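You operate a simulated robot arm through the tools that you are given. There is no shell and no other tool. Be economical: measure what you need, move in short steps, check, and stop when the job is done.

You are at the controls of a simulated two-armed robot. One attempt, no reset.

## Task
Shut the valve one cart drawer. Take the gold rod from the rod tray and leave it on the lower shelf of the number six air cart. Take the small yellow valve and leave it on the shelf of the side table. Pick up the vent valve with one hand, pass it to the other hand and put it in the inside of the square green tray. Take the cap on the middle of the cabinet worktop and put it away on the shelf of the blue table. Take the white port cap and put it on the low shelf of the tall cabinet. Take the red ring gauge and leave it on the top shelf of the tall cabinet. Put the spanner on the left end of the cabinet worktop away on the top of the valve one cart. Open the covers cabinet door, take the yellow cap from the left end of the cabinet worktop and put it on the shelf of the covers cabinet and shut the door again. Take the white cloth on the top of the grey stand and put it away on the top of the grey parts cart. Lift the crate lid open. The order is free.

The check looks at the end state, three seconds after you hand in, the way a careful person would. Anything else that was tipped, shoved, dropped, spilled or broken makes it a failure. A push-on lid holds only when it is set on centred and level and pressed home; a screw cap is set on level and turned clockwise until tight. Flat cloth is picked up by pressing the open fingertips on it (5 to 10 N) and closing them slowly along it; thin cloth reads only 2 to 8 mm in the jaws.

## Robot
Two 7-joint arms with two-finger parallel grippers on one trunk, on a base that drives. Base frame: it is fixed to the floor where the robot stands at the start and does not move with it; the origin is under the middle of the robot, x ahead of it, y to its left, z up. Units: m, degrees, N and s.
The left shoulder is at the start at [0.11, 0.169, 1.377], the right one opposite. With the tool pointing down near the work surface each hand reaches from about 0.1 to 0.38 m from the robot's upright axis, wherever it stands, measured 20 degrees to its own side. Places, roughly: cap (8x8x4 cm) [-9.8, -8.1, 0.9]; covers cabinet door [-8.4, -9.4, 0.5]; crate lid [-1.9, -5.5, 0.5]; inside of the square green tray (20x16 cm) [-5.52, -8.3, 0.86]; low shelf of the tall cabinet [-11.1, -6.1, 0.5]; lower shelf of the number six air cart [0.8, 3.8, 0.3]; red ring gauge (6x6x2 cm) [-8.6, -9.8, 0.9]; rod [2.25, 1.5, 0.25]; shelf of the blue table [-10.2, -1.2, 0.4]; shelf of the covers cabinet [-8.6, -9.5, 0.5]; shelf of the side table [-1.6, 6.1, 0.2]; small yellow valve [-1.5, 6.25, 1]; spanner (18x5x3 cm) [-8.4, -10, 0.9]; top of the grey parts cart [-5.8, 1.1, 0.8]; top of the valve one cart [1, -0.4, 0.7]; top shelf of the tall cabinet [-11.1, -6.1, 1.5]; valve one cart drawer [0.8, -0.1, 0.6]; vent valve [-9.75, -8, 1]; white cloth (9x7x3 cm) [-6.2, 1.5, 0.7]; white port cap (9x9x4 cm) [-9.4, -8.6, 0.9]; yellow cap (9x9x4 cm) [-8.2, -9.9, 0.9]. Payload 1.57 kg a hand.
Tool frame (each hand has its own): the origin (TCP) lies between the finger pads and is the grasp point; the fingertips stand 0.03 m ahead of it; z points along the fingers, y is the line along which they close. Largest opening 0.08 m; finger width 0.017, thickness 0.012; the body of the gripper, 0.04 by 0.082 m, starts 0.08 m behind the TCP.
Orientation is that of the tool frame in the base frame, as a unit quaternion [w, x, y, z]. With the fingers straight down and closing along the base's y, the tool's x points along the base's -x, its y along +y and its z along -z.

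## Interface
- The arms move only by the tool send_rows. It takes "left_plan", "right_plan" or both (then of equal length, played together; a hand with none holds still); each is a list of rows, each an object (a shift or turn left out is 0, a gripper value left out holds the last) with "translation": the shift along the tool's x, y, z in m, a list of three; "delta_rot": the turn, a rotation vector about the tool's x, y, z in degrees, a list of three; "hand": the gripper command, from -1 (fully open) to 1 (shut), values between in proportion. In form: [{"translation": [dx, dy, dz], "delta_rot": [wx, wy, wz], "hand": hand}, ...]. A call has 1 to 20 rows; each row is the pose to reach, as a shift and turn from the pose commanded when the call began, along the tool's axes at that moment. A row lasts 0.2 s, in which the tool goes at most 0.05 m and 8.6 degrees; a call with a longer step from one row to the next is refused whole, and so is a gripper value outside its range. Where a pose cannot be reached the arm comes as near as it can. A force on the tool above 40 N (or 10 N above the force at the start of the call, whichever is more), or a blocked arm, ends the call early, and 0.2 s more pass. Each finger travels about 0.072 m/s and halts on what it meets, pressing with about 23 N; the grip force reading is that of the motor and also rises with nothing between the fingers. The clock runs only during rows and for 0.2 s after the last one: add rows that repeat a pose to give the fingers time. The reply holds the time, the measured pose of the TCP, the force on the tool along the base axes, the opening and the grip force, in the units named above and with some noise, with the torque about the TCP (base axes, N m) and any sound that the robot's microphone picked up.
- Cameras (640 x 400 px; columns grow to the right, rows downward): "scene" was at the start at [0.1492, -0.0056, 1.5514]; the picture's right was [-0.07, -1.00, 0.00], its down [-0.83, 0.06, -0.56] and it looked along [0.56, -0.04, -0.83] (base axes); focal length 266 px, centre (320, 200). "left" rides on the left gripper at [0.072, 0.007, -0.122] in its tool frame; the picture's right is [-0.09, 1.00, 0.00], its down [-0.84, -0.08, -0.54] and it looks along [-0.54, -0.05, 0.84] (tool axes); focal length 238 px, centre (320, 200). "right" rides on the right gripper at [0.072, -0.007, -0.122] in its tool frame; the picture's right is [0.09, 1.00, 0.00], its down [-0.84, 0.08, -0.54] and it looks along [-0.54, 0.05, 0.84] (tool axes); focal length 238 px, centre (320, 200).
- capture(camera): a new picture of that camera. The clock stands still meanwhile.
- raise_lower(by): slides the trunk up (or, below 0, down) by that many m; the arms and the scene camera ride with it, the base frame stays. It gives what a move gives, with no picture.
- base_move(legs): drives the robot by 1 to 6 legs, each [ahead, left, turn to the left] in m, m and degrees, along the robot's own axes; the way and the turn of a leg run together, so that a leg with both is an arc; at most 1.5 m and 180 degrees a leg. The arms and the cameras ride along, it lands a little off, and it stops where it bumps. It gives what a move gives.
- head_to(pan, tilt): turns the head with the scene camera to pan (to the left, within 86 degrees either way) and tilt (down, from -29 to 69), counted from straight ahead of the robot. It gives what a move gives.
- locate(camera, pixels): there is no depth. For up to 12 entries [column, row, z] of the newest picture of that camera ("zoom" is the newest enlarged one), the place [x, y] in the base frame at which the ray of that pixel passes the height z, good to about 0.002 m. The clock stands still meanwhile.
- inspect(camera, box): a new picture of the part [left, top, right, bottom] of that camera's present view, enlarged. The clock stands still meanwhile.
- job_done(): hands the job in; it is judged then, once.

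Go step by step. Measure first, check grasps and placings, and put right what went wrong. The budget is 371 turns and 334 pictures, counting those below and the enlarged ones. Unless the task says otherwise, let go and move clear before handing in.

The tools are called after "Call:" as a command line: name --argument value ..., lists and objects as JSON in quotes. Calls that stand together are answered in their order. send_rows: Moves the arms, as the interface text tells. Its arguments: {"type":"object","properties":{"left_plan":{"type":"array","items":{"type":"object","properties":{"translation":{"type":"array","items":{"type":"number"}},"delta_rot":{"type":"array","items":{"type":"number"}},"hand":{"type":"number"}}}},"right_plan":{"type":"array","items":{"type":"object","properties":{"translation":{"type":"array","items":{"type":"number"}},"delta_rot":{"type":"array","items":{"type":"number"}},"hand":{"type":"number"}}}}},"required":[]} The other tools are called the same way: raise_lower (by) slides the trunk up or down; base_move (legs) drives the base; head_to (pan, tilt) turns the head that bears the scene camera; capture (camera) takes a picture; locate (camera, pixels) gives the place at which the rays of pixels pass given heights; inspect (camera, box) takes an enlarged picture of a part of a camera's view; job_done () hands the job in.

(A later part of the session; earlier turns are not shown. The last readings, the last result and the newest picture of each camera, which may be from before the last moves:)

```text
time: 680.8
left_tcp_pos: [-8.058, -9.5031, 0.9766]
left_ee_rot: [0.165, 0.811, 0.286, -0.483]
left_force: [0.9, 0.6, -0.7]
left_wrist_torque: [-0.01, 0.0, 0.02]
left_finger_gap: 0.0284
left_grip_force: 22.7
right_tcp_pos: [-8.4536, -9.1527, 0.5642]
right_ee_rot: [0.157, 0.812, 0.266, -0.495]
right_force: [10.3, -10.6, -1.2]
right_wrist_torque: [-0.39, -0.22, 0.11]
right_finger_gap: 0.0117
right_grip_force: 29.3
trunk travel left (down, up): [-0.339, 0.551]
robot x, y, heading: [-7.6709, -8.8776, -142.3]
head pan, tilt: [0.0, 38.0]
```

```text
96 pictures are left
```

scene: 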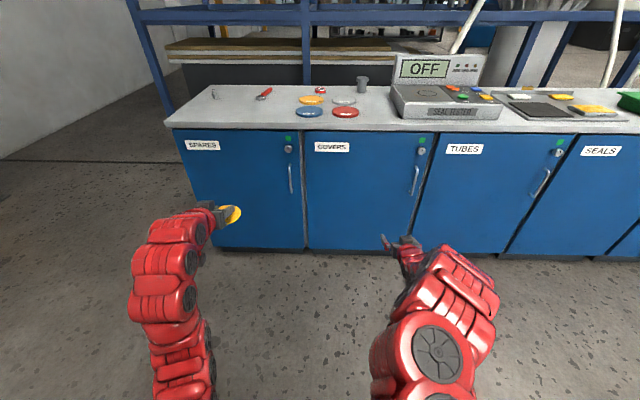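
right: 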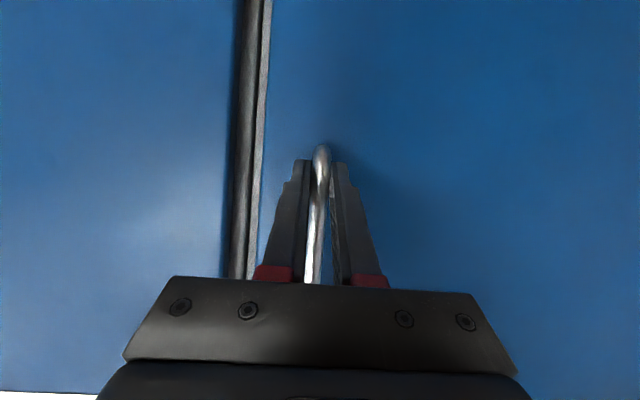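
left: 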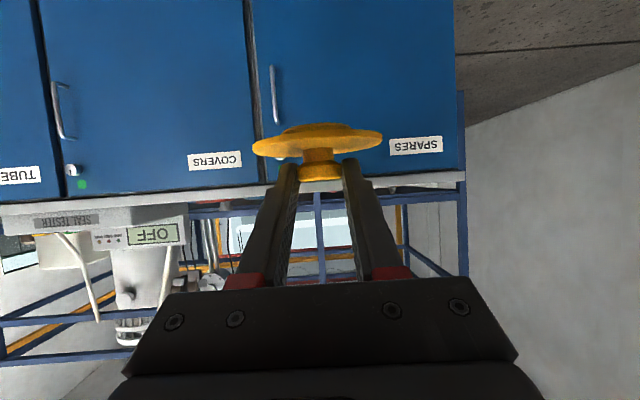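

The bar is gripped. Open the door along its arc with the base: first ~30°.

Call:
base_move --legs '[[-0.1405, 0.0316, 0], [-0.1275, 0.0669, 0]]'

Call:
capture --camera "scene"

```text
time: 682.9
left_tcp_pos: [-7.8334, -9.4245, 0.9771]
left_ee_rot: [0.166, 0.81, 0.286, -0.484]
left_force: [0.5, 0.6, 0.6]
left_wrist_torque: [0.01, -0.02, 0.0]
left_finger_gap: 0.0281
left_grip_force: 23.3
right_tcp_pos: [-8.2318, -9.0787, 0.5672]
right_ee_rot: [0.161, 0.809, 0.267, -0.498]
right_force: [-0.5, 1.7, 4.9]
right_wrist_torque: [0.33, -0.75, -0.01]
right_finger_gap: 0.0118
right_grip_force: 29.4
trunk travel left (down, up): [-0.339, 0.551]
robot x, y, heading: [-7.4499, -8.7962, -142.1]
head pan, tilt: [0.0, 38.0]
stopped in leg 2: the force on the tool passed its limit at 42 N (the readings are from after the stop); the commanded pose is now the measured one
```

```text
95 pictures are left
```

scene: 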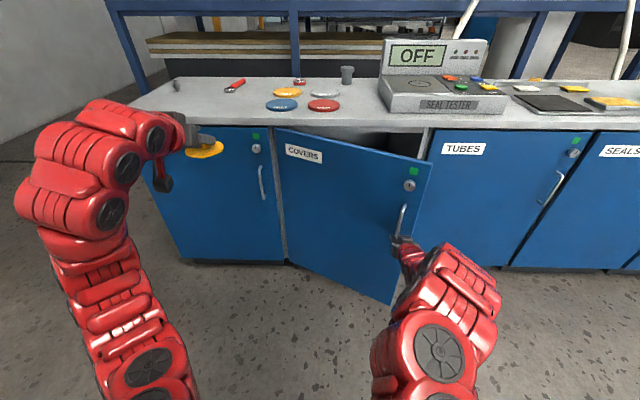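

The door swings open (≈25°). Continue along the refined arc.

Call:
base_move --legs '[[-0.1069, 0.0857, 0], [-0.0816, 0.1078, 0]]'

Call:
base_move --legs '[[-0.053, 0.1244, 0]]'

Call:
capture --camera "scene"

```text
time: 685.1
left_tcp_pos: [-7.5668, -9.4622, 0.9758]
left_ee_rot: [0.165, 0.811, 0.287, -0.483]
left_force: [-1.2, 0.2, -0.4]
left_wrist_torque: [0.04, -0.03, -0.03]
left_finger_gap: 0.028
left_grip_force: 23.1
right_tcp_pos: [-7.9635, -9.1151, 0.5667]
right_ee_rot: [0.16, 0.81, 0.268, -0.497]
right_force: [-10.2, -20.5, 5.8]
right_wrist_torque: [-0.46, 0.14, 0.25]
right_finger_gap: 0.0118
right_grip_force: 29.1
trunk travel left (down, up): [-0.339, 0.551]
robot x, y, heading: [-7.1779, -8.8342, -142.2]
head pan, tilt: [0.0, 38.0]
```

```text
time: 686.4
left_tcp_pos: [-7.4495, -9.5261, 0.976]
left_ee_rot: [0.166, 0.811, 0.287, -0.483]
left_force: [0.3, -0.8, -0.4]
left_wrist_torque: [0.02, 0.02, -0.07]
left_finger_gap: 0.0282
left_grip_force: 23.5
right_tcp_pos: [-7.8473, -9.1795, 0.5669]
right_ee_rot: [0.158, 0.81, 0.265, -0.498]
right_force: [0.3, -0.7, 0.2]
right_wrist_torque: [0.03, -0.01, -0.02]
right_finger_gap: 0.0
right_grip_force: 21.3
trunk travel left (down, up): [-0.339, 0.551]
robot x, y, heading: [-7.0602, -8.8983, -142.2]
head pan, tilt: [0.0, 38.0]
```

```text
94 pictures are left
```

scene: 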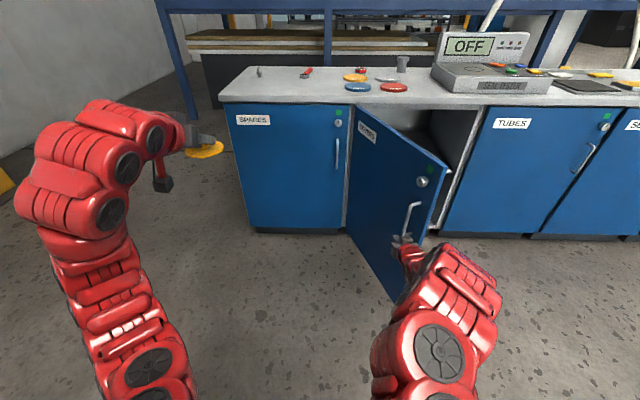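

The grip slipped off with the door ~60° open. I'll go round its free end with the closed right hand and push it further open from inside.

Call:
base_move --legs '[[-0.2, 0, 0], [0, -0.42, 0], [0.33, 0, 0]]'

Call:
capture --camera "scene"

```text
time: 692.0
left_tcp_pos: [-7.8096, -9.2731, 0.9764]
left_ee_rot: [0.166, 0.811, 0.286, -0.482]
left_force: [-0.3, 0.1, -0.6]
left_wrist_torque: [0.01, 0.02, 0.02]
left_finger_gap: 0.0279
left_grip_force: 23.3
right_tcp_pos: [-8.2089, -8.9272, 0.5666]
right_ee_rot: [0.16, 0.81, 0.267, -0.498]
right_force: [-0.7, -0.8, 0.2]
right_wrist_torque: [0.0, 0.03, 0.02]
right_finger_gap: 0.0
right_grip_force: 21.2
trunk travel left (down, up): [-0.339, 0.551]
robot x, y, heading: [-7.4231, -8.6467, -142.1]
head pan, tilt: [0.0, 38.0]
```

```text
93 pictures are left
```

scene: 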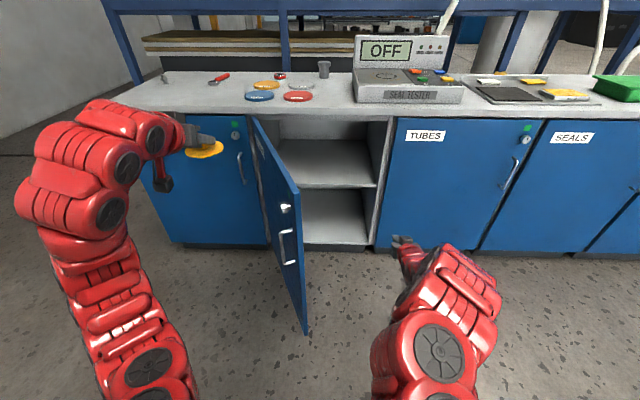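

The door stands ~75° open; the shelf inside is visible at row 185. Measure the opening and shelf.

Call:
locate --camera "scene" --pixels '[[304, 332, 0.05], [278, 187, 0.47], [376, 187, 0.47], [278, 187, 0.5], [376, 187, 0.5], [276, 245, 0.05], [372, 249, 0.05], [250, 118, 0.83], [393, 118, 0.83], [340, 165, 0.5]]'

Call:
inspect --camera "scene" --box '[240, 90, 410, 260]'

```text
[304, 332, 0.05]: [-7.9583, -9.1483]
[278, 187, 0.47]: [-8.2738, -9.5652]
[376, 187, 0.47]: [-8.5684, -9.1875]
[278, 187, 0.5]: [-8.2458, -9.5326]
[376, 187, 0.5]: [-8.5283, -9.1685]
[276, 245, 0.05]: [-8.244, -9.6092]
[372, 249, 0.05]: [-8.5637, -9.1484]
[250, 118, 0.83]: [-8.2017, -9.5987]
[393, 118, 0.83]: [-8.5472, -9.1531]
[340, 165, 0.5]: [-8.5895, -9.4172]
```

```text
2.35 times, centred on (325, 175) of scene
```

zoom: 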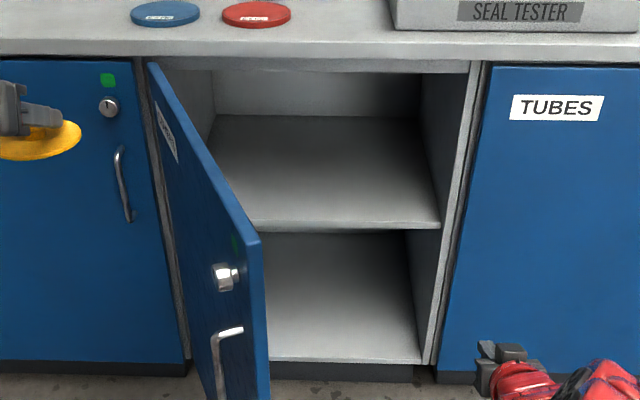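

The door is only ~61° open; push it past 90° from inside: move ahead 0.12, then left 0.62 with the closed right hand against its inner face.

Call:
base_move --legs '[[0.12, 0, 0], [0, 0.4, 0]]'

Call:
base_move --legs '[[0, 0.26, 0]]'

Call:
capture --camera "scene"

```text
time: 694.9
left_tcp_pos: [-7.7104, -9.5959, 0.9762]
left_ee_rot: [0.167, 0.81, 0.287, -0.483]
left_force: [0.5, 0.1, 0.0]
left_wrist_torque: [0.01, -0.02, 0.03]
left_finger_gap: 0.0279
left_grip_force: 22.9
right_tcp_pos: [-8.1092, -9.2434, 0.5628]
right_ee_rot: [0.157, 0.812, 0.264, -0.496]
right_force: [0.6, 0.5, 0.4]
right_wrist_torque: [0.03, -0.02, -0.01]
right_finger_gap: 0.0004
right_grip_force: 21.2
trunk travel left (down, up): [-0.339, 0.551]
robot x, y, heading: [-7.3256, -8.9703, -142.2]
head pan, tilt: [0.0, 38.0]
stopped in leg 2: the robot was blocked; the commanded pose is now the measured one
```

```text
time: 695.7
left_tcp_pos: [-7.7052, -9.6018, 0.9768]
left_ee_rot: [0.166, 0.811, 0.284, -0.484]
left_force: [-0.1, 0.4, -0.9]
left_wrist_torque: [-0.01, 0.0, 0.03]
left_finger_gap: 0.0279
left_grip_force: 23.4
right_tcp_pos: [-8.1047, -9.2454, 0.5625]
right_ee_rot: [0.155, 0.813, 0.261, -0.497]
right_force: [-0.3, 0.2, 0.0]
right_wrist_torque: [-0.01, 0.0, -0.01]
right_finger_gap: 0.0002
right_grip_force: 21.0
trunk travel left (down, up): [-0.339, 0.551]
robot x, y, heading: [-7.3167, -8.9777, -142.4]
head pan, tilt: [0.0, 38.0]
stopped in leg 1: the robot was blocked; the commanded pose is now the measured one
```

```text
91 pictures are left
```

scene: 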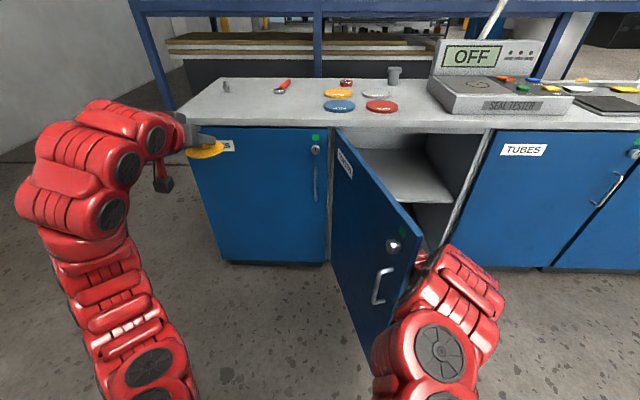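

The door seems limited to ~62°. I'll come in from the right, heading ~238° (more parallel to the open door), with the right hand folded straight down. First extricate the right arm.

Call:
base_move --legs '[[0, -0.47, 0], [-0.35, 0, 0]]'

Call:
send_rows --right_plan '[{"translation": [0.02, -0.01, -0.035], "delta_rot": [0, 8, 0]}, {"translation": [0.04, -0.02, -0.07], "delta_rot": [0, 16, 0]}, {"translation": [0.06, -0.03, -0.105], "delta_rot": [0, 24, 0]}, {"translation": [0.08, -0.04, -0.14], "delta_rot": [0, 32, 0]}, {"translation": [0.1, -0.05, -0.17], "delta_rot": [0, 40, 0]}, {"translation": [0.12, -0.06, -0.2], "delta_rot": [0, 48, 0]}, {"translation": [0.12, -0.06, -0.2], "delta_rot": [0, 56, 0]}, {"translation": [0.12, -0.06, -0.2], "delta_rot": [0, 60, 0]}]'

Call:
base_move --legs '[[0, 0, 20.4], [0, -0.66, 0], [0.17, 0, 0]]'

Call:
raise_lower --by -0.2

Call:
head_to --pan 0 --tilt 35

Call:
capture --camera "scene"

```text
time: 700.4
left_tcp_pos: [-7.7188, -9.0105, 0.9761]
left_ee_rot: [0.165, 0.811, 0.284, -0.484]
left_force: [0.5, 0.5, -0.8]
left_wrist_torque: [0.0, -0.03, 0.0]
left_finger_gap: 0.028
left_grip_force: 23.4
right_tcp_pos: [-8.1156, -8.6539, 0.563]
right_ee_rot: [0.154, 0.814, 0.26, -0.496]
right_force: [-0.4, -0.7, 0.6]
right_wrist_torque: [0.04, -0.02, -0.01]
right_finger_gap: 0.0001
right_grip_force: 20.9
trunk travel left (down, up): [-0.339, 0.551]
robot x, y, heading: [-7.3273, -8.3872, -142.4]
head pan, tilt: [0.0, 38.0]
```

```text
time: 702.2
left_tcp_pos: [-7.7192, -9.0095, 0.9758]
left_ee_rot: [0.165, 0.812, 0.284, -0.483]
left_force: [1.2, -0.4, 0.8]
left_wrist_torque: [-0.01, -0.01, 0.0]
left_finger_gap: 0.0279
left_grip_force: 22.3
right_tcp_pos: [-8.0166, -8.4896, 0.5253]
right_ee_rot: [0.003, 0.953, 0.302, -0.02]
right_force: [0.2, -0.8, -0.6]
right_wrist_torque: [-0.02, 0.01, -0.01]
right_finger_gap: 0.0
right_grip_force: 21.4
right hand out of reach, approached as far as the arm can: row 1, 2, 3, 4, 5, 6, 7, 8
trunk travel left (down, up): [-0.339, 0.551]
robot x, y, heading: [-7.33, -8.3887, -142.5]
head pan, tilt: [0.0, 38.0]
```

```text
time: 708.0
left_tcp_pos: [-8.1321, -8.8975, 0.9761]
left_ee_rot: [0.247, 0.749, 0.422, -0.447]
left_force: [0.3, 0.6, -0.2]
left_wrist_torque: [0.03, 0.03, 0.04]
left_finger_gap: 0.0279
left_grip_force: 23.5
right_tcp_pos: [-8.5907, -8.512, 0.5241]
right_ee_rot: [0.006, 0.884, 0.467, -0.021]
right_force: [-0.1, -0.3, -0.6]
right_wrist_torque: [0.0, 0.0, 0.01]
right_finger_gap: 0.0
right_grip_force: 21.2
trunk travel left (down, up): [-0.339, 0.551]
robot x, y, heading: [-7.9837, -8.1732, -122.2]
head pan, tilt: [0.0, 38.0]
```

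```text
time: 710.2
left_tcp_pos: [-8.131, -8.8957, 0.7756]
left_ee_rot: [0.247, 0.749, 0.422, -0.446]
left_force: [0.3, -0.5, -1.4]
left_wrist_torque: [0.02, 0.0, -0.02]
left_finger_gap: 0.028
left_grip_force: 23.0
right_tcp_pos: [-8.5908, -8.5108, 0.3244]
right_ee_rot: [0.006, 0.884, 0.467, -0.02]
right_force: [0.0, 0.8, -0.5]
right_wrist_torque: [0.0, -0.03, 0.01]
right_finger_gap: 0.0
right_grip_force: 21.4
trunk travel left (down, up): [-0.139, 0.751]
robot x, y, heading: [-7.9798, -8.1753, -122.4]
head pan, tilt: [0.0, 38.0]
```

```text
time: 710.8
left_tcp_pos: [-8.1306, -8.8978, 0.7752]
left_ee_rot: [0.247, 0.749, 0.422, -0.447]
left_force: [0.2, 0.0, -0.4]
left_wrist_torque: [0.02, 0.01, 0.0]
left_finger_gap: 0.028
left_grip_force: 23.4
right_tcp_pos: [-8.591, -8.5115, 0.3262]
right_ee_rot: [0.007, 0.884, 0.466, -0.02]
right_force: [-0.4, -0.2, -1.0]
right_wrist_torque: [0.03, -0.03, 0.01]
right_finger_gap: 0.0
right_grip_force: 21.4
trunk travel left (down, up): [-0.139, 0.751]
robot x, y, heading: [-7.9789, -8.1731, -122.0]
head pan, tilt: [0.0, 35.0]
```

```text
90 pictures are left
```

scene: 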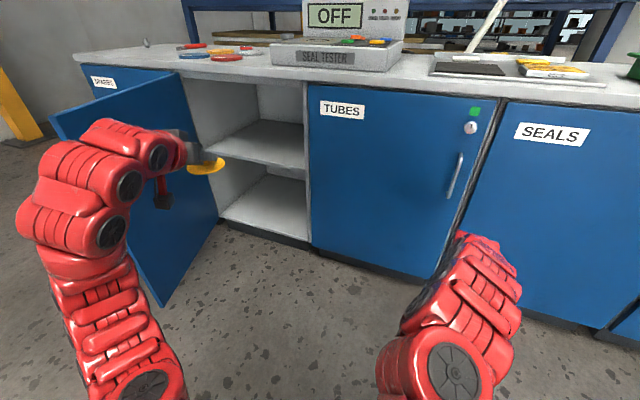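

Clear entry path between door and jamb. Lower fully, extend the left hand and tuck the right hand, then move in.

Call:
raise_lower --by -0.135

Call:
send_rows --left_plan '[{"translation": [-0.01, -0.004, 0.04]}, {"translation": [-0.02, -0.008, 0.08]}, {"translation": [-0.03, -0.012, 0.12]}, {"translation": [-0.04, -0.016, 0.16]}, {"translation": [-0.048, -0.02, 0.203]}, {"translation": [-0.048, -0.02, 0.203]}]' --right_plan '[{"translation": [0.02, 0.02, 0]}, {"translation": [0.04, 0.04, 0]}, {"translation": [0.06, 0.06, 0]}, {"translation": [0.08, 0.08, 0]}, {"translation": [0.08, 0.1, 0]}, {"translation": [0.08, 0.1, 0]}]'

Call:
base_move --legs '[[0.25, 0, 0]]'

Call:
capture --camera "left"

Call:
capture --camera "scene"

```text
time: 712.5
left_tcp_pos: [-8.1313, -8.8962, 0.6409]
left_ee_rot: [0.247, 0.749, 0.422, -0.447]
left_force: [0.0, -0.2, -0.8]
left_wrist_torque: [-0.01, -0.02, 0.01]
left_finger_gap: 0.0278
left_grip_force: 23.0
right_tcp_pos: [-8.5901, -8.5118, 0.1906]
right_ee_rot: [0.007, 0.885, 0.466, -0.02]
right_force: [-0.1, 0.4, -0.9]
right_wrist_torque: [0.03, 0.02, -0.01]
right_finger_gap: 0.0
right_grip_force: 21.3
trunk travel left (down, up): [-0.004, 0.886]
robot x, y, heading: [-7.9813, -8.1743, -122.1]
head pan, tilt: [0.0, 35.0]
```

```text
time: 713.9
left_tcp_pos: [-8.254, -9.0561, 0.5859]
left_ee_rot: [0.248, 0.749, 0.422, -0.446]
left_force: [0.9, -0.4, -1.1]
left_wrist_torque: [-0.03, -0.02, 0.01]
left_finger_gap: 0.0278
left_grip_force: 23.5
right_tcp_pos: [-8.5116, -8.5543, 0.1414]
right_ee_rot: [0.006, 0.885, 0.466, -0.02]
right_force: [-0.1, 0.0, -1.1]
right_wrist_torque: [0.01, 0.02, 0.0]
right_finger_gap: 0.0002
right_grip_force: 20.9
right hand out of reach, approached as far as the arm can: row 1, 2, 3, 4, 5, 6
trunk travel left (down, up): [-0.004, 0.886]
robot x, y, heading: [-7.9818, -8.1772, -122.2]
head pan, tilt: [0.0, 35.0]
```

```text
time: 715.7
left_tcp_pos: [-8.3854, -9.2671, 0.5884]
left_ee_rot: [0.249, 0.748, 0.424, -0.446]
left_force: [-0.9, -1.5, -0.3]
left_wrist_torque: [-0.02, -0.02, -0.02]
left_finger_gap: 0.0279
left_grip_force: 23.1
right_tcp_pos: [-8.6445, -8.7644, 0.1415]
right_ee_rot: [0.006, 0.884, 0.467, -0.02]
right_force: [0.2, 0.2, 1.0]
right_wrist_torque: [0.0, -0.01, -0.03]
right_finger_gap: 0.0
right_grip_force: 21.8
trunk travel left (down, up): [-0.004, 0.886]
robot x, y, heading: [-8.1151, -8.3894, -122.0]
head pan, tilt: [0.0, 35.0]
```

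```text
89 pictures are left
```

left: 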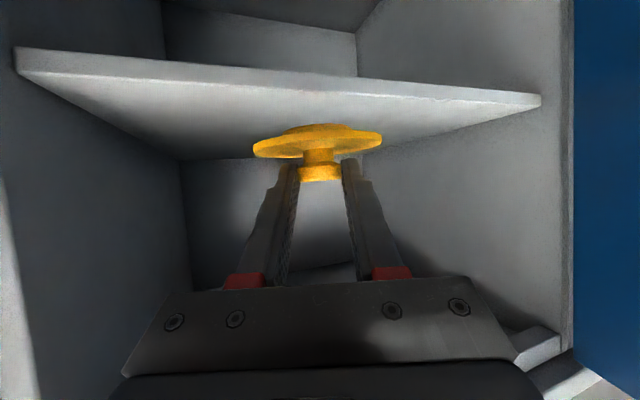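

```text
88 pictures are left
```

scene: 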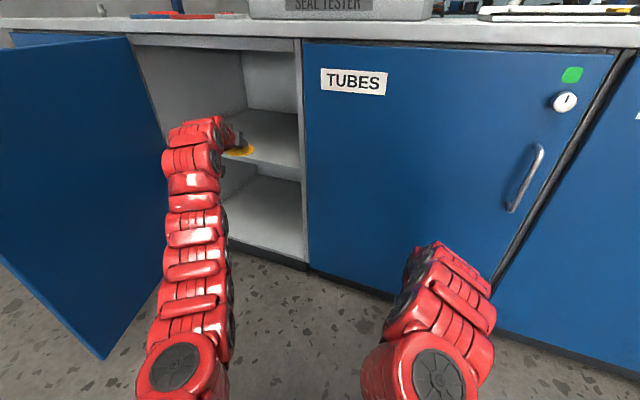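

The cap is above the shelf front. Move in 0.15 m.

Call:
base_move --legs '[[0.15, 0, 0]]'

Call:
send_rows --left_plan '[{"translation": [0.005, 0, 0.015]}, {"translation": [0.013, 0, 0.02]}, {"translation": [0.022, 0, 0.026]}, {"translation": [0.03, 0, 0.03]}, {"translation": [0.037, 0, 0.034]}]'

Call:
capture --camera "left"

```text
time: 716.8
left_tcp_pos: [-8.4353, -9.346, 0.5849]
left_ee_rot: [0.248, 0.749, 0.423, -0.446]
left_force: [0.4, 0.1, -1.1]
left_wrist_torque: [-0.03, -0.03, -0.03]
left_finger_gap: 0.0278
left_grip_force: 23.1
right_tcp_pos: [-8.6854, -8.8367, 0.1385]
right_ee_rot: [0.004, 0.885, 0.466, -0.006]
right_force: [2.7, 2.6, 0.1]
right_wrist_torque: [-0.19, 0.25, -0.02]
right_finger_gap: 0.0002
right_grip_force: 21.1
trunk travel left (down, up): [-0.004, 0.886]
robot x, y, heading: [-8.1641, -8.4687, -122.1]
head pan, tilt: [0.0, 35.0]
stopped in leg 1: the force on the tool passed its limit at 202 N (the readings are from after the stop); the commanded pose is now the measured one
```

```text
time: 718.0
left_tcp_pos: [-8.4405, -9.3563, 0.538]
left_ee_rot: [0.248, 0.748, 0.423, -0.447]
left_force: [0.8, -2.0, 4.6]
left_wrist_torque: [-0.13, 0.05, 0.06]
left_finger_gap: 0.0279
left_grip_force: 23.1
right_tcp_pos: [-8.6862, -8.8365, 0.1386]
right_ee_rot: [0.005, 0.885, 0.466, -0.006]
right_force: [3.4, 2.7, -2.8]
right_wrist_torque: [-0.11, 0.17, 0.01]
right_finger_gap: 0.0
right_grip_force: 21.0
trunk travel left (down, up): [-0.004, 0.886]
robot x, y, heading: [-8.1615, -8.4627, -122.3]
head pan, tilt: [0.0, 35.0]
```

```text
87 pictures are left
```

left: 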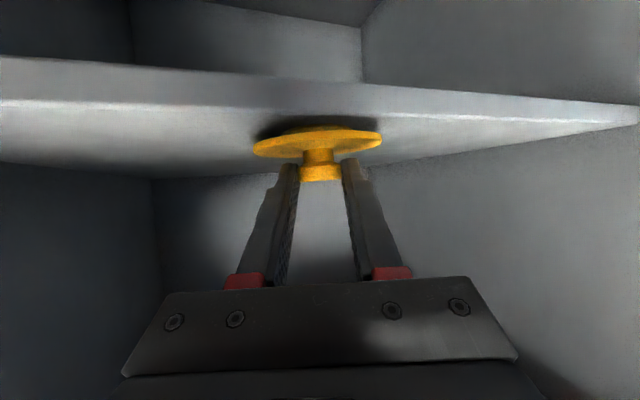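

The cap touches the shelf but only 1–2 cm inside; my right hand met the next door. Lift, back out 0.3 m, turn 11.7° to the right, and re-enter.

Call:
send_rows --left_plan '[{"translation": [-0.02, 0, -0.012]}, {"translation": [-0.04, 0, -0.024]}]'

Call:
base_move --legs '[[-0.3, 0, 0], [0, 0, -11.7], [0, 0.258, 0], [0.2, 0, 0]]'

Call:
capture --camera "left"

Call:
capture --camera "scene"

```text
time: 718.6
left_tcp_pos: [-8.4397, -9.3543, 0.5827]
left_ee_rot: [0.246, 0.75, 0.423, -0.446]
left_force: [0.2, -0.5, -0.7]
left_wrist_torque: [-0.02, -0.02, 0.02]
left_finger_gap: 0.028
left_grip_force: 22.9
right_tcp_pos: [-8.6855, -8.8366, 0.1389]
right_ee_rot: [0.005, 0.885, 0.465, -0.006]
right_force: [5.9, 4.2, 2.0]
right_wrist_torque: [-0.46, 0.5, -0.03]
right_finger_gap: 0.0001
right_grip_force: 21.5
trunk travel left (down, up): [-0.004, 0.886]
robot x, y, heading: [-8.1657, -8.4661, -122.2]
head pan, tilt: [0.0, 35.0]
```

```text
time: 724.1
left_tcp_pos: [-8.4033, -9.3498, 0.5828]
left_ee_rot: [0.201, 0.788, 0.345, -0.468]
left_force: [-0.4, -0.3, -0.3]
left_wrist_torque: [0.02, 0.01, -0.02]
left_finger_gap: 0.0278
left_grip_force: 22.7
right_tcp_pos: [-8.5413, -8.7935, 0.1401]
right_ee_rot: [0.003, 0.927, 0.375, -0.006]
right_force: [-0.9, -0.6, -0.3]
right_wrist_torque: [0.01, -0.04, 0.0]
right_finger_gap: 0.0
right_grip_force: 21.3
trunk travel left (down, up): [-0.004, 0.886]
robot x, y, heading: [-7.9538, -8.5314, -133.5]
head pan, tilt: [0.0, 35.0]
```

```text
86 pictures are left
```

left: 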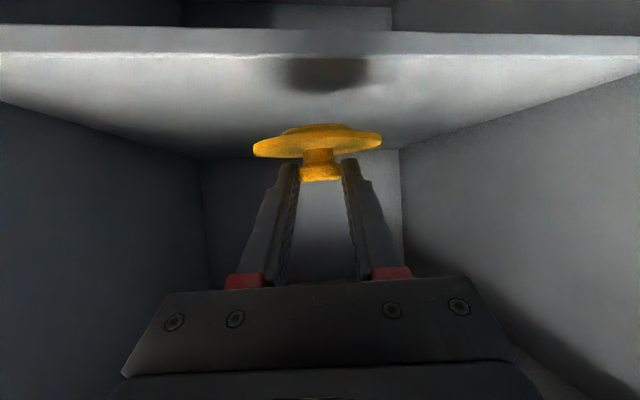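

```text
85 pictures are left
```

scene: 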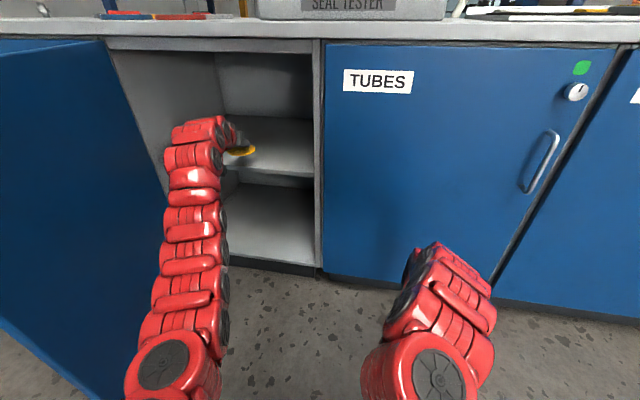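

Drive 0.12 m deeper, then set the cap down.

Call:
base_move --legs '[[0.12, 0, 0]]'

Call:
send_rows --left_plan '[{"translation": [0.009, 0, 0.005]}, {"translation": [0.0175, 0, 0.01]}, {"translation": [0.026, 0, 0.015]}, {"translation": [0.033, 0, 0.019]}, {"translation": [0.038, 0, 0.022]}]'

Call:
capture --camera "left"

```text
time: 725.3
left_tcp_pos: [-8.485, -9.438, 0.5827]
left_ee_rot: [0.201, 0.788, 0.346, -0.468]
left_force: [0.5, 0.1, -0.9]
left_wrist_torque: [-0.01, -0.01, -0.01]
left_finger_gap: 0.028
left_grip_force: 23.2
right_tcp_pos: [-8.6229, -8.8823, 0.1386]
right_ee_rot: [0.003, 0.927, 0.376, -0.005]
right_force: [0.1, 0.4, 0.4]
right_wrist_torque: [-0.01, 0.03, -0.03]
right_finger_gap: 0.0
right_grip_force: 21.0
trunk travel left (down, up): [-0.004, 0.886]
robot x, y, heading: [-8.0352, -8.6232, -133.7]
head pan, tilt: [0.0, 35.0]
```

```text
time: 726.5
left_tcp_pos: [-8.4861, -9.4399, 0.5383]
left_ee_rot: [0.202, 0.787, 0.348, -0.467]
left_force: [-0.4, 0.2, -1.2]
left_wrist_torque: [-0.01, -0.03, 0.0]
left_finger_gap: 0.0278
left_grip_force: 22.0
right_tcp_pos: [-8.6225, -8.8825, 0.1392]
right_ee_rot: [0.004, 0.927, 0.376, -0.006]
right_force: [-0.4, -0.6, 0.4]
right_wrist_torque: [0.01, 0.02, 0.02]
right_finger_gap: 0.0
right_grip_force: 21.1
trunk travel left (down, up): [-0.004, 0.886]
robot x, y, heading: [-8.0344, -8.6214, -133.5]
head pan, tilt: [0.0, 35.0]
```

```text
84 pictures are left
```

left: 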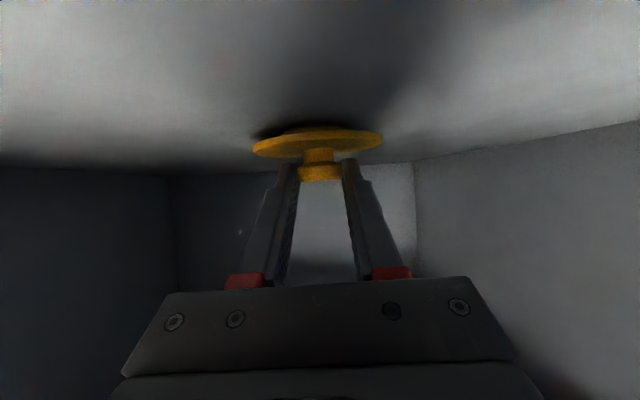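

Very close; lower a few more mm to contact, then release and withdraw.

Call:
send_rows --left_plan '[{"translation": [0.002, 0, 0.001]}, {"translation": [0.0035, 0, 0.002]}, {"translation": [0.0052, 0, 0.003]}, {"translation": [0.0052, 0, 0.003]}]'

Call:
send_rows --left_plan '[{"hand": 0.1}, {"hand": -0.2}, {"hand": -0.5}, {"hand": -0.5}, {"translation": [0, 0, -0.02]}, {"translation": [0, 0, -0.05]}, {"translation": [0, 0, -0.08]}]'

Call:
capture --camera "left"

```text
time: 727.5
left_tcp_pos: [-8.4849, -9.4393, 0.536]
left_ee_rot: [0.204, 0.786, 0.347, -0.469]
left_force: [-0.1, -2.3, 17.4]
left_wrist_torque: [-0.31, 0.24, 0.01]
left_finger_gap: 0.0281
left_grip_force: 23.0
right_tcp_pos: [-8.6235, -8.8822, 0.1396]
right_ee_rot: [0.004, 0.927, 0.376, -0.006]
right_force: [0.2, 0.4, -0.3]
right_wrist_torque: [0.02, -0.04, -0.01]
right_finger_gap: 0.0002
right_grip_force: 21.4
trunk travel left (down, up): [-0.004, 0.886]
robot x, y, heading: [-8.0385, -8.6181, -133.8]
head pan, tilt: [0.0, 35.0]
```

```text
time: 729.1
left_tcp_pos: [-8.4378, -9.3878, 0.5705]
left_ee_rot: [0.201, 0.788, 0.346, -0.467]
left_force: [0.1, 0.5, -0.1]
left_wrist_torque: [-0.03, -0.02, 0.0]
left_finger_gap: 0.0601
left_grip_force: 0.1
right_tcp_pos: [-8.6241, -8.8813, 0.1386]
right_ee_rot: [0.003, 0.927, 0.375, -0.006]
right_force: [-0.1, 0.0, 0.5]
right_wrist_torque: [-0.03, 0.0, 0.0]
right_finger_gap: 0.0
right_grip_force: 21.2
trunk travel left (down, up): [-0.004, 0.886]
robot x, y, heading: [-8.0358, -8.6203, -133.7]
head pan, tilt: [0.0, 35.0]
```

```text
83 pictures are left
```

left: 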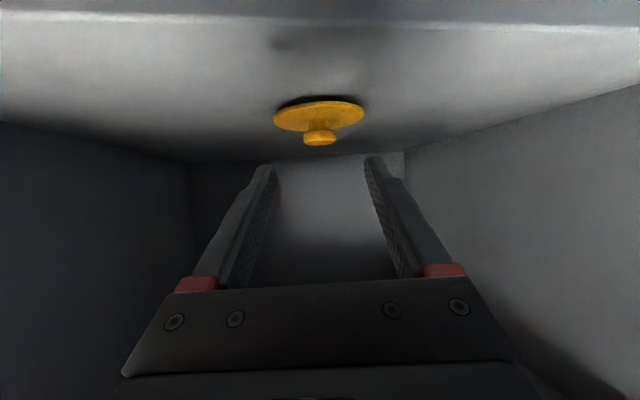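

The yellow cap sits upright on the shelf. Back out, square up, and move to the outer side of the door to push it shut with the closed left hand.

Call:
base_move --legs '[[-0.6, 0, 0], [0, 0, -8.7], [0, 0.35, 0]]'

Call:
send_rows --left_plan '[{"hand": 1}, {"hand": 1}, {"hand": 1}]'

Call:
capture --camera "scene"

```text
time: 735.0
left_tcp_pos: [-7.9169, -9.1591, 0.5713]
left_ee_rot: [0.167, 0.811, 0.287, -0.482]
left_force: [0.2, -0.4, 0.0]
left_wrist_torque: [-0.04, 0.0, -0.01]
left_finger_gap: 0.0602
left_grip_force: 0.0
right_tcp_pos: [-8.0262, -8.6308, 0.1382]
right_ee_rot: [0.003, 0.952, 0.306, -0.007]
right_force: [0.9, -0.9, -0.9]
right_wrist_torque: [0.03, 0.03, -0.01]
right_finger_gap: 0.0
right_grip_force: 21.2
trunk travel left (down, up): [-0.004, 0.886]
robot x, y, heading: [-7.407, -8.4607, -142.0]
head pan, tilt: [0.0, 35.0]
```

```text
time: 735.8
left_tcp_pos: [-7.9178, -9.1594, 0.5724]
left_ee_rot: [0.167, 0.811, 0.288, -0.482]
left_force: [-0.3, 0.0, 0.5]
left_wrist_torque: [-0.01, 0.01, 0.01]
left_finger_gap: 0.0
left_grip_force: 21.1
right_tcp_pos: [-8.0275, -8.6312, 0.1391]
right_ee_rot: [0.003, 0.952, 0.305, -0.006]
right_force: [-0.9, 0.2, -0.2]
right_wrist_torque: [0.02, -0.02, 0.02]
right_finger_gap: 0.0
right_grip_force: 20.9
trunk travel left (down, up): [-0.004, 0.886]
robot x, y, heading: [-7.4094, -8.4598, -142.0]
head pan, tilt: [0.0, 35.0]
```

```text
82 pictures are left
```

scene: 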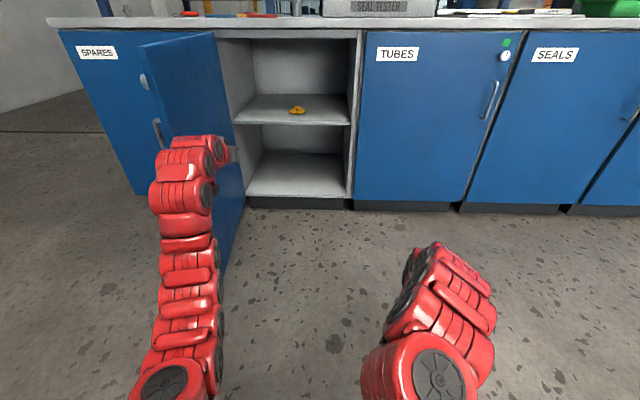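

Call:
locate --camera "scene" --pixels '[[141, 45, 0.82], [213, 34, 0.82], [158, 130, 0.57], [226, 270, 0.05], [240, 205, 0.05]]'

```text
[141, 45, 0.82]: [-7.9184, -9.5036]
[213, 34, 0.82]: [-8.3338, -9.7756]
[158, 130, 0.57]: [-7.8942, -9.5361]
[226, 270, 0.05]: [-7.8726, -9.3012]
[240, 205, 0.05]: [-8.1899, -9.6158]
```

The door swung past 90°, its outer face now toward the left. Go around its free end (back, left, forward), then sweep right to push it toward closed.

Call:
base_move --legs '[[-0.27, 0, 0], [0, 0.5, 0], [0.25, 0, 0], [0, -0.35, 0]]'

Call:
capture --camera "scene"

```text
time: 743.6
left_tcp_pos: [-7.811, -9.2635, 0.5708]
left_ee_rot: [0.167, 0.81, 0.288, -0.482]
left_force: [-0.7, -0.2, -0.1]
left_wrist_torque: [0.01, 0.0, 0.01]
left_finger_gap: 0.0001
left_grip_force: 21.5
right_tcp_pos: [-7.9205, -8.7364, 0.1386]
right_ee_rot: [0.003, 0.952, 0.306, -0.007]
right_force: [0.2, -0.6, -0.2]
right_wrist_torque: [0.0, 0.02, 0.01]
right_finger_gap: 0.0
right_grip_force: 21.2
trunk travel left (down, up): [-0.004, 0.886]
robot x, y, heading: [-7.3002, -8.5652, -142.0]
head pan, tilt: [0.0, 35.0]
```

```text
81 pictures are left
```

scene: 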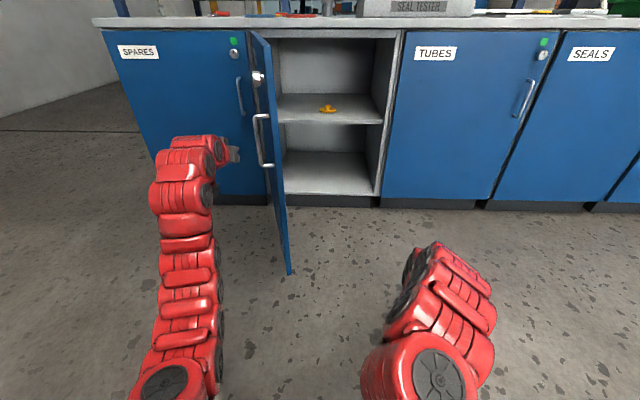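

Now the left hand is on the door's outer side. Push right, then diagonally forward to swing it shut.

Call:
base_move --legs '[[0.05, -0.3, 0], [0.2, -0.15, 0]]'

Call:
capture --camera "scene"

```text
time: 747.0
left_tcp_pos: [-8.2825, -9.0657, 0.5718]
left_ee_rot: [0.166, 0.811, 0.287, -0.482]
left_force: [-0.5, 0.3, -0.2]
left_wrist_torque: [0.0, 0.01, 0.03]
left_finger_gap: 0.0002
left_grip_force: 21.0
right_tcp_pos: [-8.3913, -8.538, 0.1397]
right_ee_rot: [0.003, 0.951, 0.308, -0.005]
right_force: [0.6, 0.6, 0.6]
right_wrist_torque: [-0.01, 0.0, -0.02]
right_finger_gap: 0.0
right_grip_force: 21.4
trunk travel left (down, up): [-0.004, 0.886]
robot x, y, heading: [-7.7788, -8.3644, -141.8]
head pan, tilt: [0.0, 35.0]
```

```text
80 pictures are left
```

scene: 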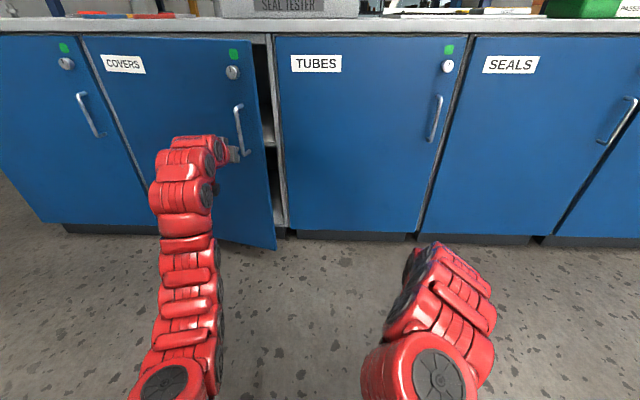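

Nearly shut. Push forward 0.2 m, then a little more.

Call:
base_move --legs '[[0.2, -0.06, 0]]'

Call:
base_move --legs '[[0.045, 0, 0]]'

Call:
capture --camera "scene"

```text
time: 748.6
left_tcp_pos: [-8.4403, -9.1279, 0.5725]
left_ee_rot: [0.165, 0.814, 0.291, -0.475]
left_force: [13.7, 14.3, 3.3]
left_wrist_torque: [0.06, -0.09, 0.17]
left_finger_gap: 0.0
left_grip_force: 21.4
right_tcp_pos: [-8.5567, -8.6038, 0.1397]
right_ee_rot: [0.003, 0.951, 0.309, -0.007]
right_force: [-0.6, 0.5, -0.6]
right_wrist_torque: [-0.02, -0.01, -0.02]
right_finger_gap: 0.0001
right_grip_force: 21.5
trunk travel left (down, up): [-0.004, 0.886]
robot x, y, heading: [-7.9359, -8.4261, -141.6]
head pan, tilt: [0.0, 35.0]
stopped in leg 1: the force on the tool passed its limit at 229 N (the readings are from after the stop); the commanded pose is now the measured one
```

```text
time: 749.3
left_tcp_pos: [-8.4406, -9.1285, 0.5705]
left_ee_rot: [0.164, 0.815, 0.291, -0.474]
left_force: [16.8, 16.8, 5.7]
left_wrist_torque: [-0.02, -0.03, 0.14]
left_finger_gap: 0.0
left_grip_force: 21.2
right_tcp_pos: [-8.5563, -8.6049, 0.1402]
right_ee_rot: [0.004, 0.951, 0.309, -0.009]
right_force: [-0.1, 0.5, -0.7]
right_wrist_torque: [0.01, -0.01, -0.01]
right_finger_gap: 0.0
right_grip_force: 21.1
trunk travel left (down, up): [-0.004, 0.886]
robot x, y, heading: [-7.9385, -8.43, -141.6]
head pan, tilt: [0.0, 35.0]
stopped in leg 1: the force on the tool passed its limit at 92 N (the readings are from after the stop); the commanded pose is now the measured one
```

```text
79 pictures are left
```

scene: 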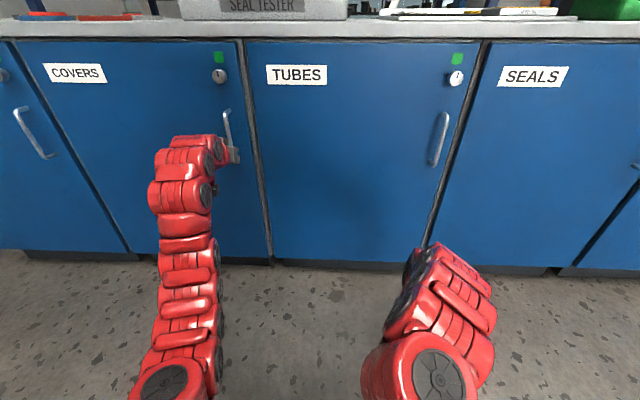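

The COVERS door is shut. Next, the ring gauge (right hand) and spanner (left hand) can be picked in one go: back off, raise the trunk and set both hands to a 45° pitch above worktop height.

Call:
base_move --legs '[[-0.5, 0, 0]]'

Call:
raise_lower --by 0.4

Call:
send_rows --left_plan '[{"translation": [-0.01, 0, -0.006], "delta_rot": [0, 3, 0], "hand": -1}, {"translation": [-0.02, 0, -0.012], "delta_rot": [0, 6, 0]}, {"translation": [-0.03, 0, -0.02], "delta_rot": [0, 9, 0]}, {"translation": [-0.045, 0, -0.03], "delta_rot": [0, 12, 0]}, {"translation": [-0.05, -0.02, -0.035], "delta_rot": [0, 14, 0]}, {"translation": [-0.05, -0.04, -0.035], "delta_rot": [0, 14, 0]}, {"translation": [-0.05, -0.06, -0.035], "delta_rot": [0, 14, 0]}, {"translation": [-0.05, -0.08, -0.035], "delta_rot": [0, 14, 0]}, {"translation": [-0.05, -0.09, -0.035], "delta_rot": [0, 14, 0]}, {"translation": [-0.05, -0.09, -0.035], "delta_rot": [0, 14, 0]}, {"translation": [-0.05, -0.09, -0.035], "delta_rot": [0, 14, 0]}, {"translation": [-0.05, -0.09, -0.035], "delta_rot": [0, 14, 0]}, {"translation": [-0.05, -0.09, -0.035], "delta_rot": [0, 14, 0]}]' --right_plan '[{"translation": [0, 0, -0.04], "hand": -1}, {"translation": [0, 0, -0.08]}, {"translation": [0, 0, -0.12], "delta_rot": [0, -5, 0]}, {"translation": [0, 0.01, -0.16], "delta_rot": [0, -10, 0]}, {"translation": [0, 0.02, -0.2], "delta_rot": [0, -15, 0]}, {"translation": [-0.01, 0.03, -0.24], "delta_rot": [0, -20, 0]}, {"translation": [-0.02, 0.04, -0.28], "delta_rot": [0, -25, 0]}, {"translation": [-0.03, 0.05, -0.32], "delta_rot": [0, -30, 0]}, {"translation": [-0.04, 0.06, -0.36], "delta_rot": [0, -35, 0]}, {"translation": [-0.05, 0.07, -0.4], "delta_rot": [0, -40, 0]}, {"translation": [-0.06, 0.08, -0.44], "delta_rot": [0, -44, 0]}, {"translation": [-0.06, 0.08, -0.47], "delta_rot": [0, -44, 0]}, {"translation": [-0.06, 0.08, -0.48], "delta_rot": [0, -44, 0]}]'

Call:
base_move --legs '[[0, 0.45, 0], [0, 0, 0.5]]'

Call:
head_to --pan 0 --tilt 38

Call:
capture --camera "scene"

```text
time: 752.2
left_tcp_pos: [-8.0435, -8.8164, 0.5677]
left_ee_rot: [0.164, 0.815, 0.293, -0.472]
left_force: [0.5, -0.7, -1.0]
left_wrist_torque: [0.01, 0.01, 0.02]
left_finger_gap: 0.0
left_grip_force: 21.1
right_tcp_pos: [-8.1622, -8.2927, 0.1391]
right_ee_rot: [0.003, 0.95, 0.311, -0.007]
right_force: [-0.4, 0.2, 0.0]
right_wrist_torque: [-0.01, -0.02, -0.01]
right_finger_gap: 0.0002
right_grip_force: 21.5
trunk travel left (down, up): [-0.004, 0.886]
robot x, y, heading: [-7.5479, -8.1168, -141.3]
head pan, tilt: [0.0, 35.0]
```

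```text
time: 756.1
left_tcp_pos: [-8.0447, -8.8168, 0.9688]
left_ee_rot: [0.165, 0.815, 0.293, -0.472]
left_force: [0.3, 0.4, 0.6]
left_wrist_torque: [-0.01, 0.03, 0.05]
left_finger_gap: 0.0
left_grip_force: 21.5
right_tcp_pos: [-8.1617, -8.292, 0.5386]
right_ee_rot: [0.003, 0.95, 0.311, -0.005]
right_force: [-0.6, 0.0, -0.8]
right_wrist_torque: [0.02, 0.0, 0.01]
right_finger_gap: 0.0
right_grip_force: 20.8
trunk travel left (down, up): [-0.404, 0.486]
robot x, y, heading: [-7.5444, -8.1134, -141.5]
head pan, tilt: [0.0, 35.0]
```

```text
time: 758.9
left_tcp_pos: [-8.0944, -8.7432, 1.0307]
left_ee_rot: [0.129, 0.866, 0.312, -0.369]
left_force: [-0.3, 0.8, -0.1]
left_wrist_torque: [-0.03, 0.0, 0.03]
left_finger_gap: 0.08
left_grip_force: 0.0
right_tcp_pos: [-8.1666, -8.3618, 0.929]
right_ee_rot: [0.13, 0.876, 0.285, -0.366]
right_force: [3.8, -1.7, 0.1]
right_wrist_torque: [0.11, 0.2, -0.25]
right_finger_gap: 0.0801
right_grip_force: 0.1
right hand out of reach, approached as far as the arm can: row 1, 2, 3, 4, 5, 6, 7, 8, 9, 10, 11, 12, 13
trunk travel left (down, up): [-0.404, 0.486]
robot x, y, heading: [-7.5464, -8.1142, -141.3]
head pan, tilt: [0.0, 35.0]
```

```text
time: 761.9
left_tcp_pos: [-7.8061, -9.1022, 1.0303]
left_ee_rot: [0.13, 0.864, 0.317, -0.369]
left_force: [0.4, 0.5, -0.1]
left_wrist_torque: [0.04, 0.01, 0.0]
left_finger_gap: 0.0797
left_grip_force: 0.0
right_tcp_pos: [-7.8824, -8.7207, 0.931]
right_ee_rot: [0.132, 0.872, 0.293, -0.369]
right_force: [0.6, -0.9, 0.0]
right_wrist_torque: [0.03, 0.02, 0.01]
right_finger_gap: 0.0801
right_grip_force: 0.0
trunk travel left (down, up): [-0.404, 0.486]
robot x, y, heading: [-7.2642, -8.4663, -140.8]
head pan, tilt: [0.0, 35.0]
```

```text
time: 762.5
left_tcp_pos: [-7.8064, -9.1018, 1.0289]
left_ee_rot: [0.129, 0.865, 0.316, -0.368]
left_force: [0.2, -0.2, 1.1]
left_wrist_torque: [0.0, -0.04, 0.03]
left_finger_gap: 0.08
left_grip_force: 0.0
right_tcp_pos: [-7.8818, -8.7208, 0.9306]
right_ee_rot: [0.131, 0.873, 0.292, -0.369]
right_force: [0.2, 0.1, 0.2]
right_wrist_torque: [0.0, -0.01, -0.03]
right_finger_gap: 0.08
right_grip_force: 0.0
trunk travel left (down, up): [-0.404, 0.486]
robot x, y, heading: [-7.2613, -8.4694, -140.6]
head pan, tilt: [0.0, 38.0]
```

```text
78 pictures are left
```

scene: 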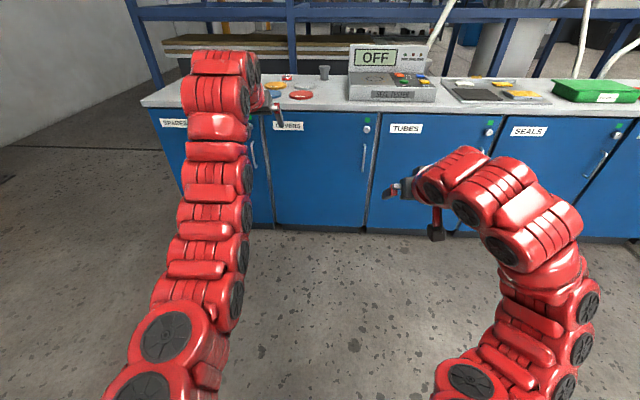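

Raise the right hand and drive toward the left end, staying 0.25 m short for a look.

Call:
send_rows --right_plan '[{"translation": [-0.025, 0.01, -0.025]}, {"translation": [-0.05, 0.02, -0.05]}, {"translation": [-0.07, 0.03, -0.07]}, {"translation": [-0.07, 0.04, -0.07]}]'

Call:
base_move --legs '[[0, 0, -1.4], [0, 0.376, 0], [0.75, 0, 0]]'

Call:
capture --camera "left"

Call:
capture --camera "right"

```text
time: 763.5
left_tcp_pos: [-7.8067, -9.103, 1.0287]
left_ee_rot: [0.13, 0.864, 0.317, -0.368]
left_force: [0.5, 0.1, 0.0]
left_wrist_torque: [-0.01, -0.01, 0.01]
left_finger_gap: 0.08
left_grip_force: 0.1
right_tcp_pos: [-7.8831, -8.7202, 0.9301]
right_ee_rot: [0.132, 0.872, 0.294, -0.368]
right_force: [0.1, -0.3, -0.3]
right_wrist_torque: [0.01, -0.03, -0.01]
right_finger_gap: 0.0802
right_grip_force: 0.0
right hand out of reach, approached as far as the arm can: row 1, 2, 3, 4
trunk travel left (down, up): [-0.404, 0.486]
robot x, y, heading: [-7.2619, -8.4646, -140.5]
head pan, tilt: [0.0, 38.0]
```

```text
time: 770.0
left_tcp_pos: [-8.1768, -9.8576, 1.0292]
left_ee_rot: [0.126, 0.867, 0.308, -0.37]
left_force: [-0.4, -1.3, -1.7]
left_wrist_torque: [-0.01, 0.01, -0.03]
left_finger_gap: 0.08
left_grip_force: 0.0
right_tcp_pos: [-8.2452, -9.4772, 0.9307]
right_ee_rot: [0.127, 0.875, 0.284, -0.37]
right_force: [0.3, 0.0, 0.0]
right_wrist_torque: [0.05, 0.04, -0.01]
right_finger_gap: 0.0799
right_grip_force: 0.1
trunk travel left (down, up): [-0.404, 0.486]
robot x, y, heading: [-7.6182, -9.2338, -141.9]
head pan, tilt: [0.0, 38.0]
```

```text
77 pictures are left
```

left: 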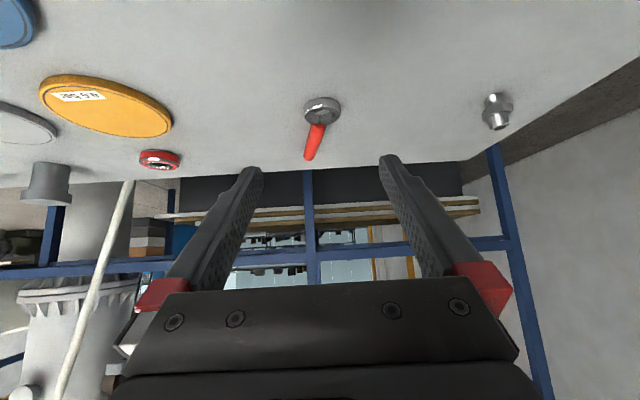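

```text
76 pictures are left
```

right: 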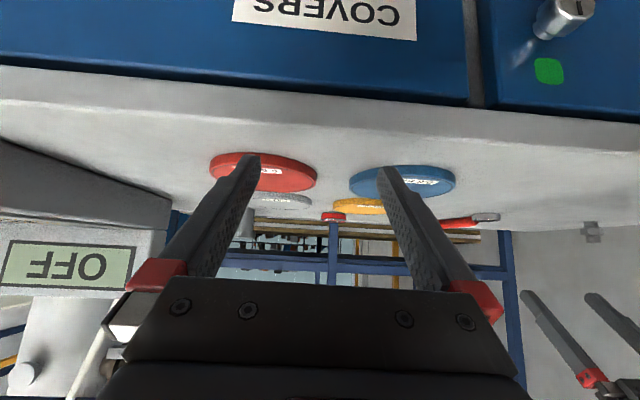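

Call:
locate --camera "left" --pixels '[[323, 108, 0.89], [318, 128, 0.895], [315, 140, 0.895], [309, 158, 0.895], [160, 159, 0.89], [160, 165, 0.88], [160, 153, 0.9]]'

Call:
inspect --camera "left" --box '[270, 80, 370, 180]'

```text
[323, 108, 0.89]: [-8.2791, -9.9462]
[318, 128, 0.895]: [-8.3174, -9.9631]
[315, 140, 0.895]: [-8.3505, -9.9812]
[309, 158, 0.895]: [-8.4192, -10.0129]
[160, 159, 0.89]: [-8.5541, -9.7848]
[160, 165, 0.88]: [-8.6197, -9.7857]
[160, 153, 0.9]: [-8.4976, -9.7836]
```

```text
4.00 times, centred on (320, 130) of left
```

zoom: 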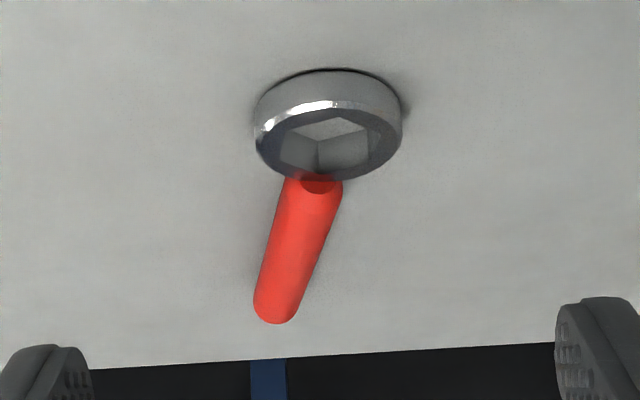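

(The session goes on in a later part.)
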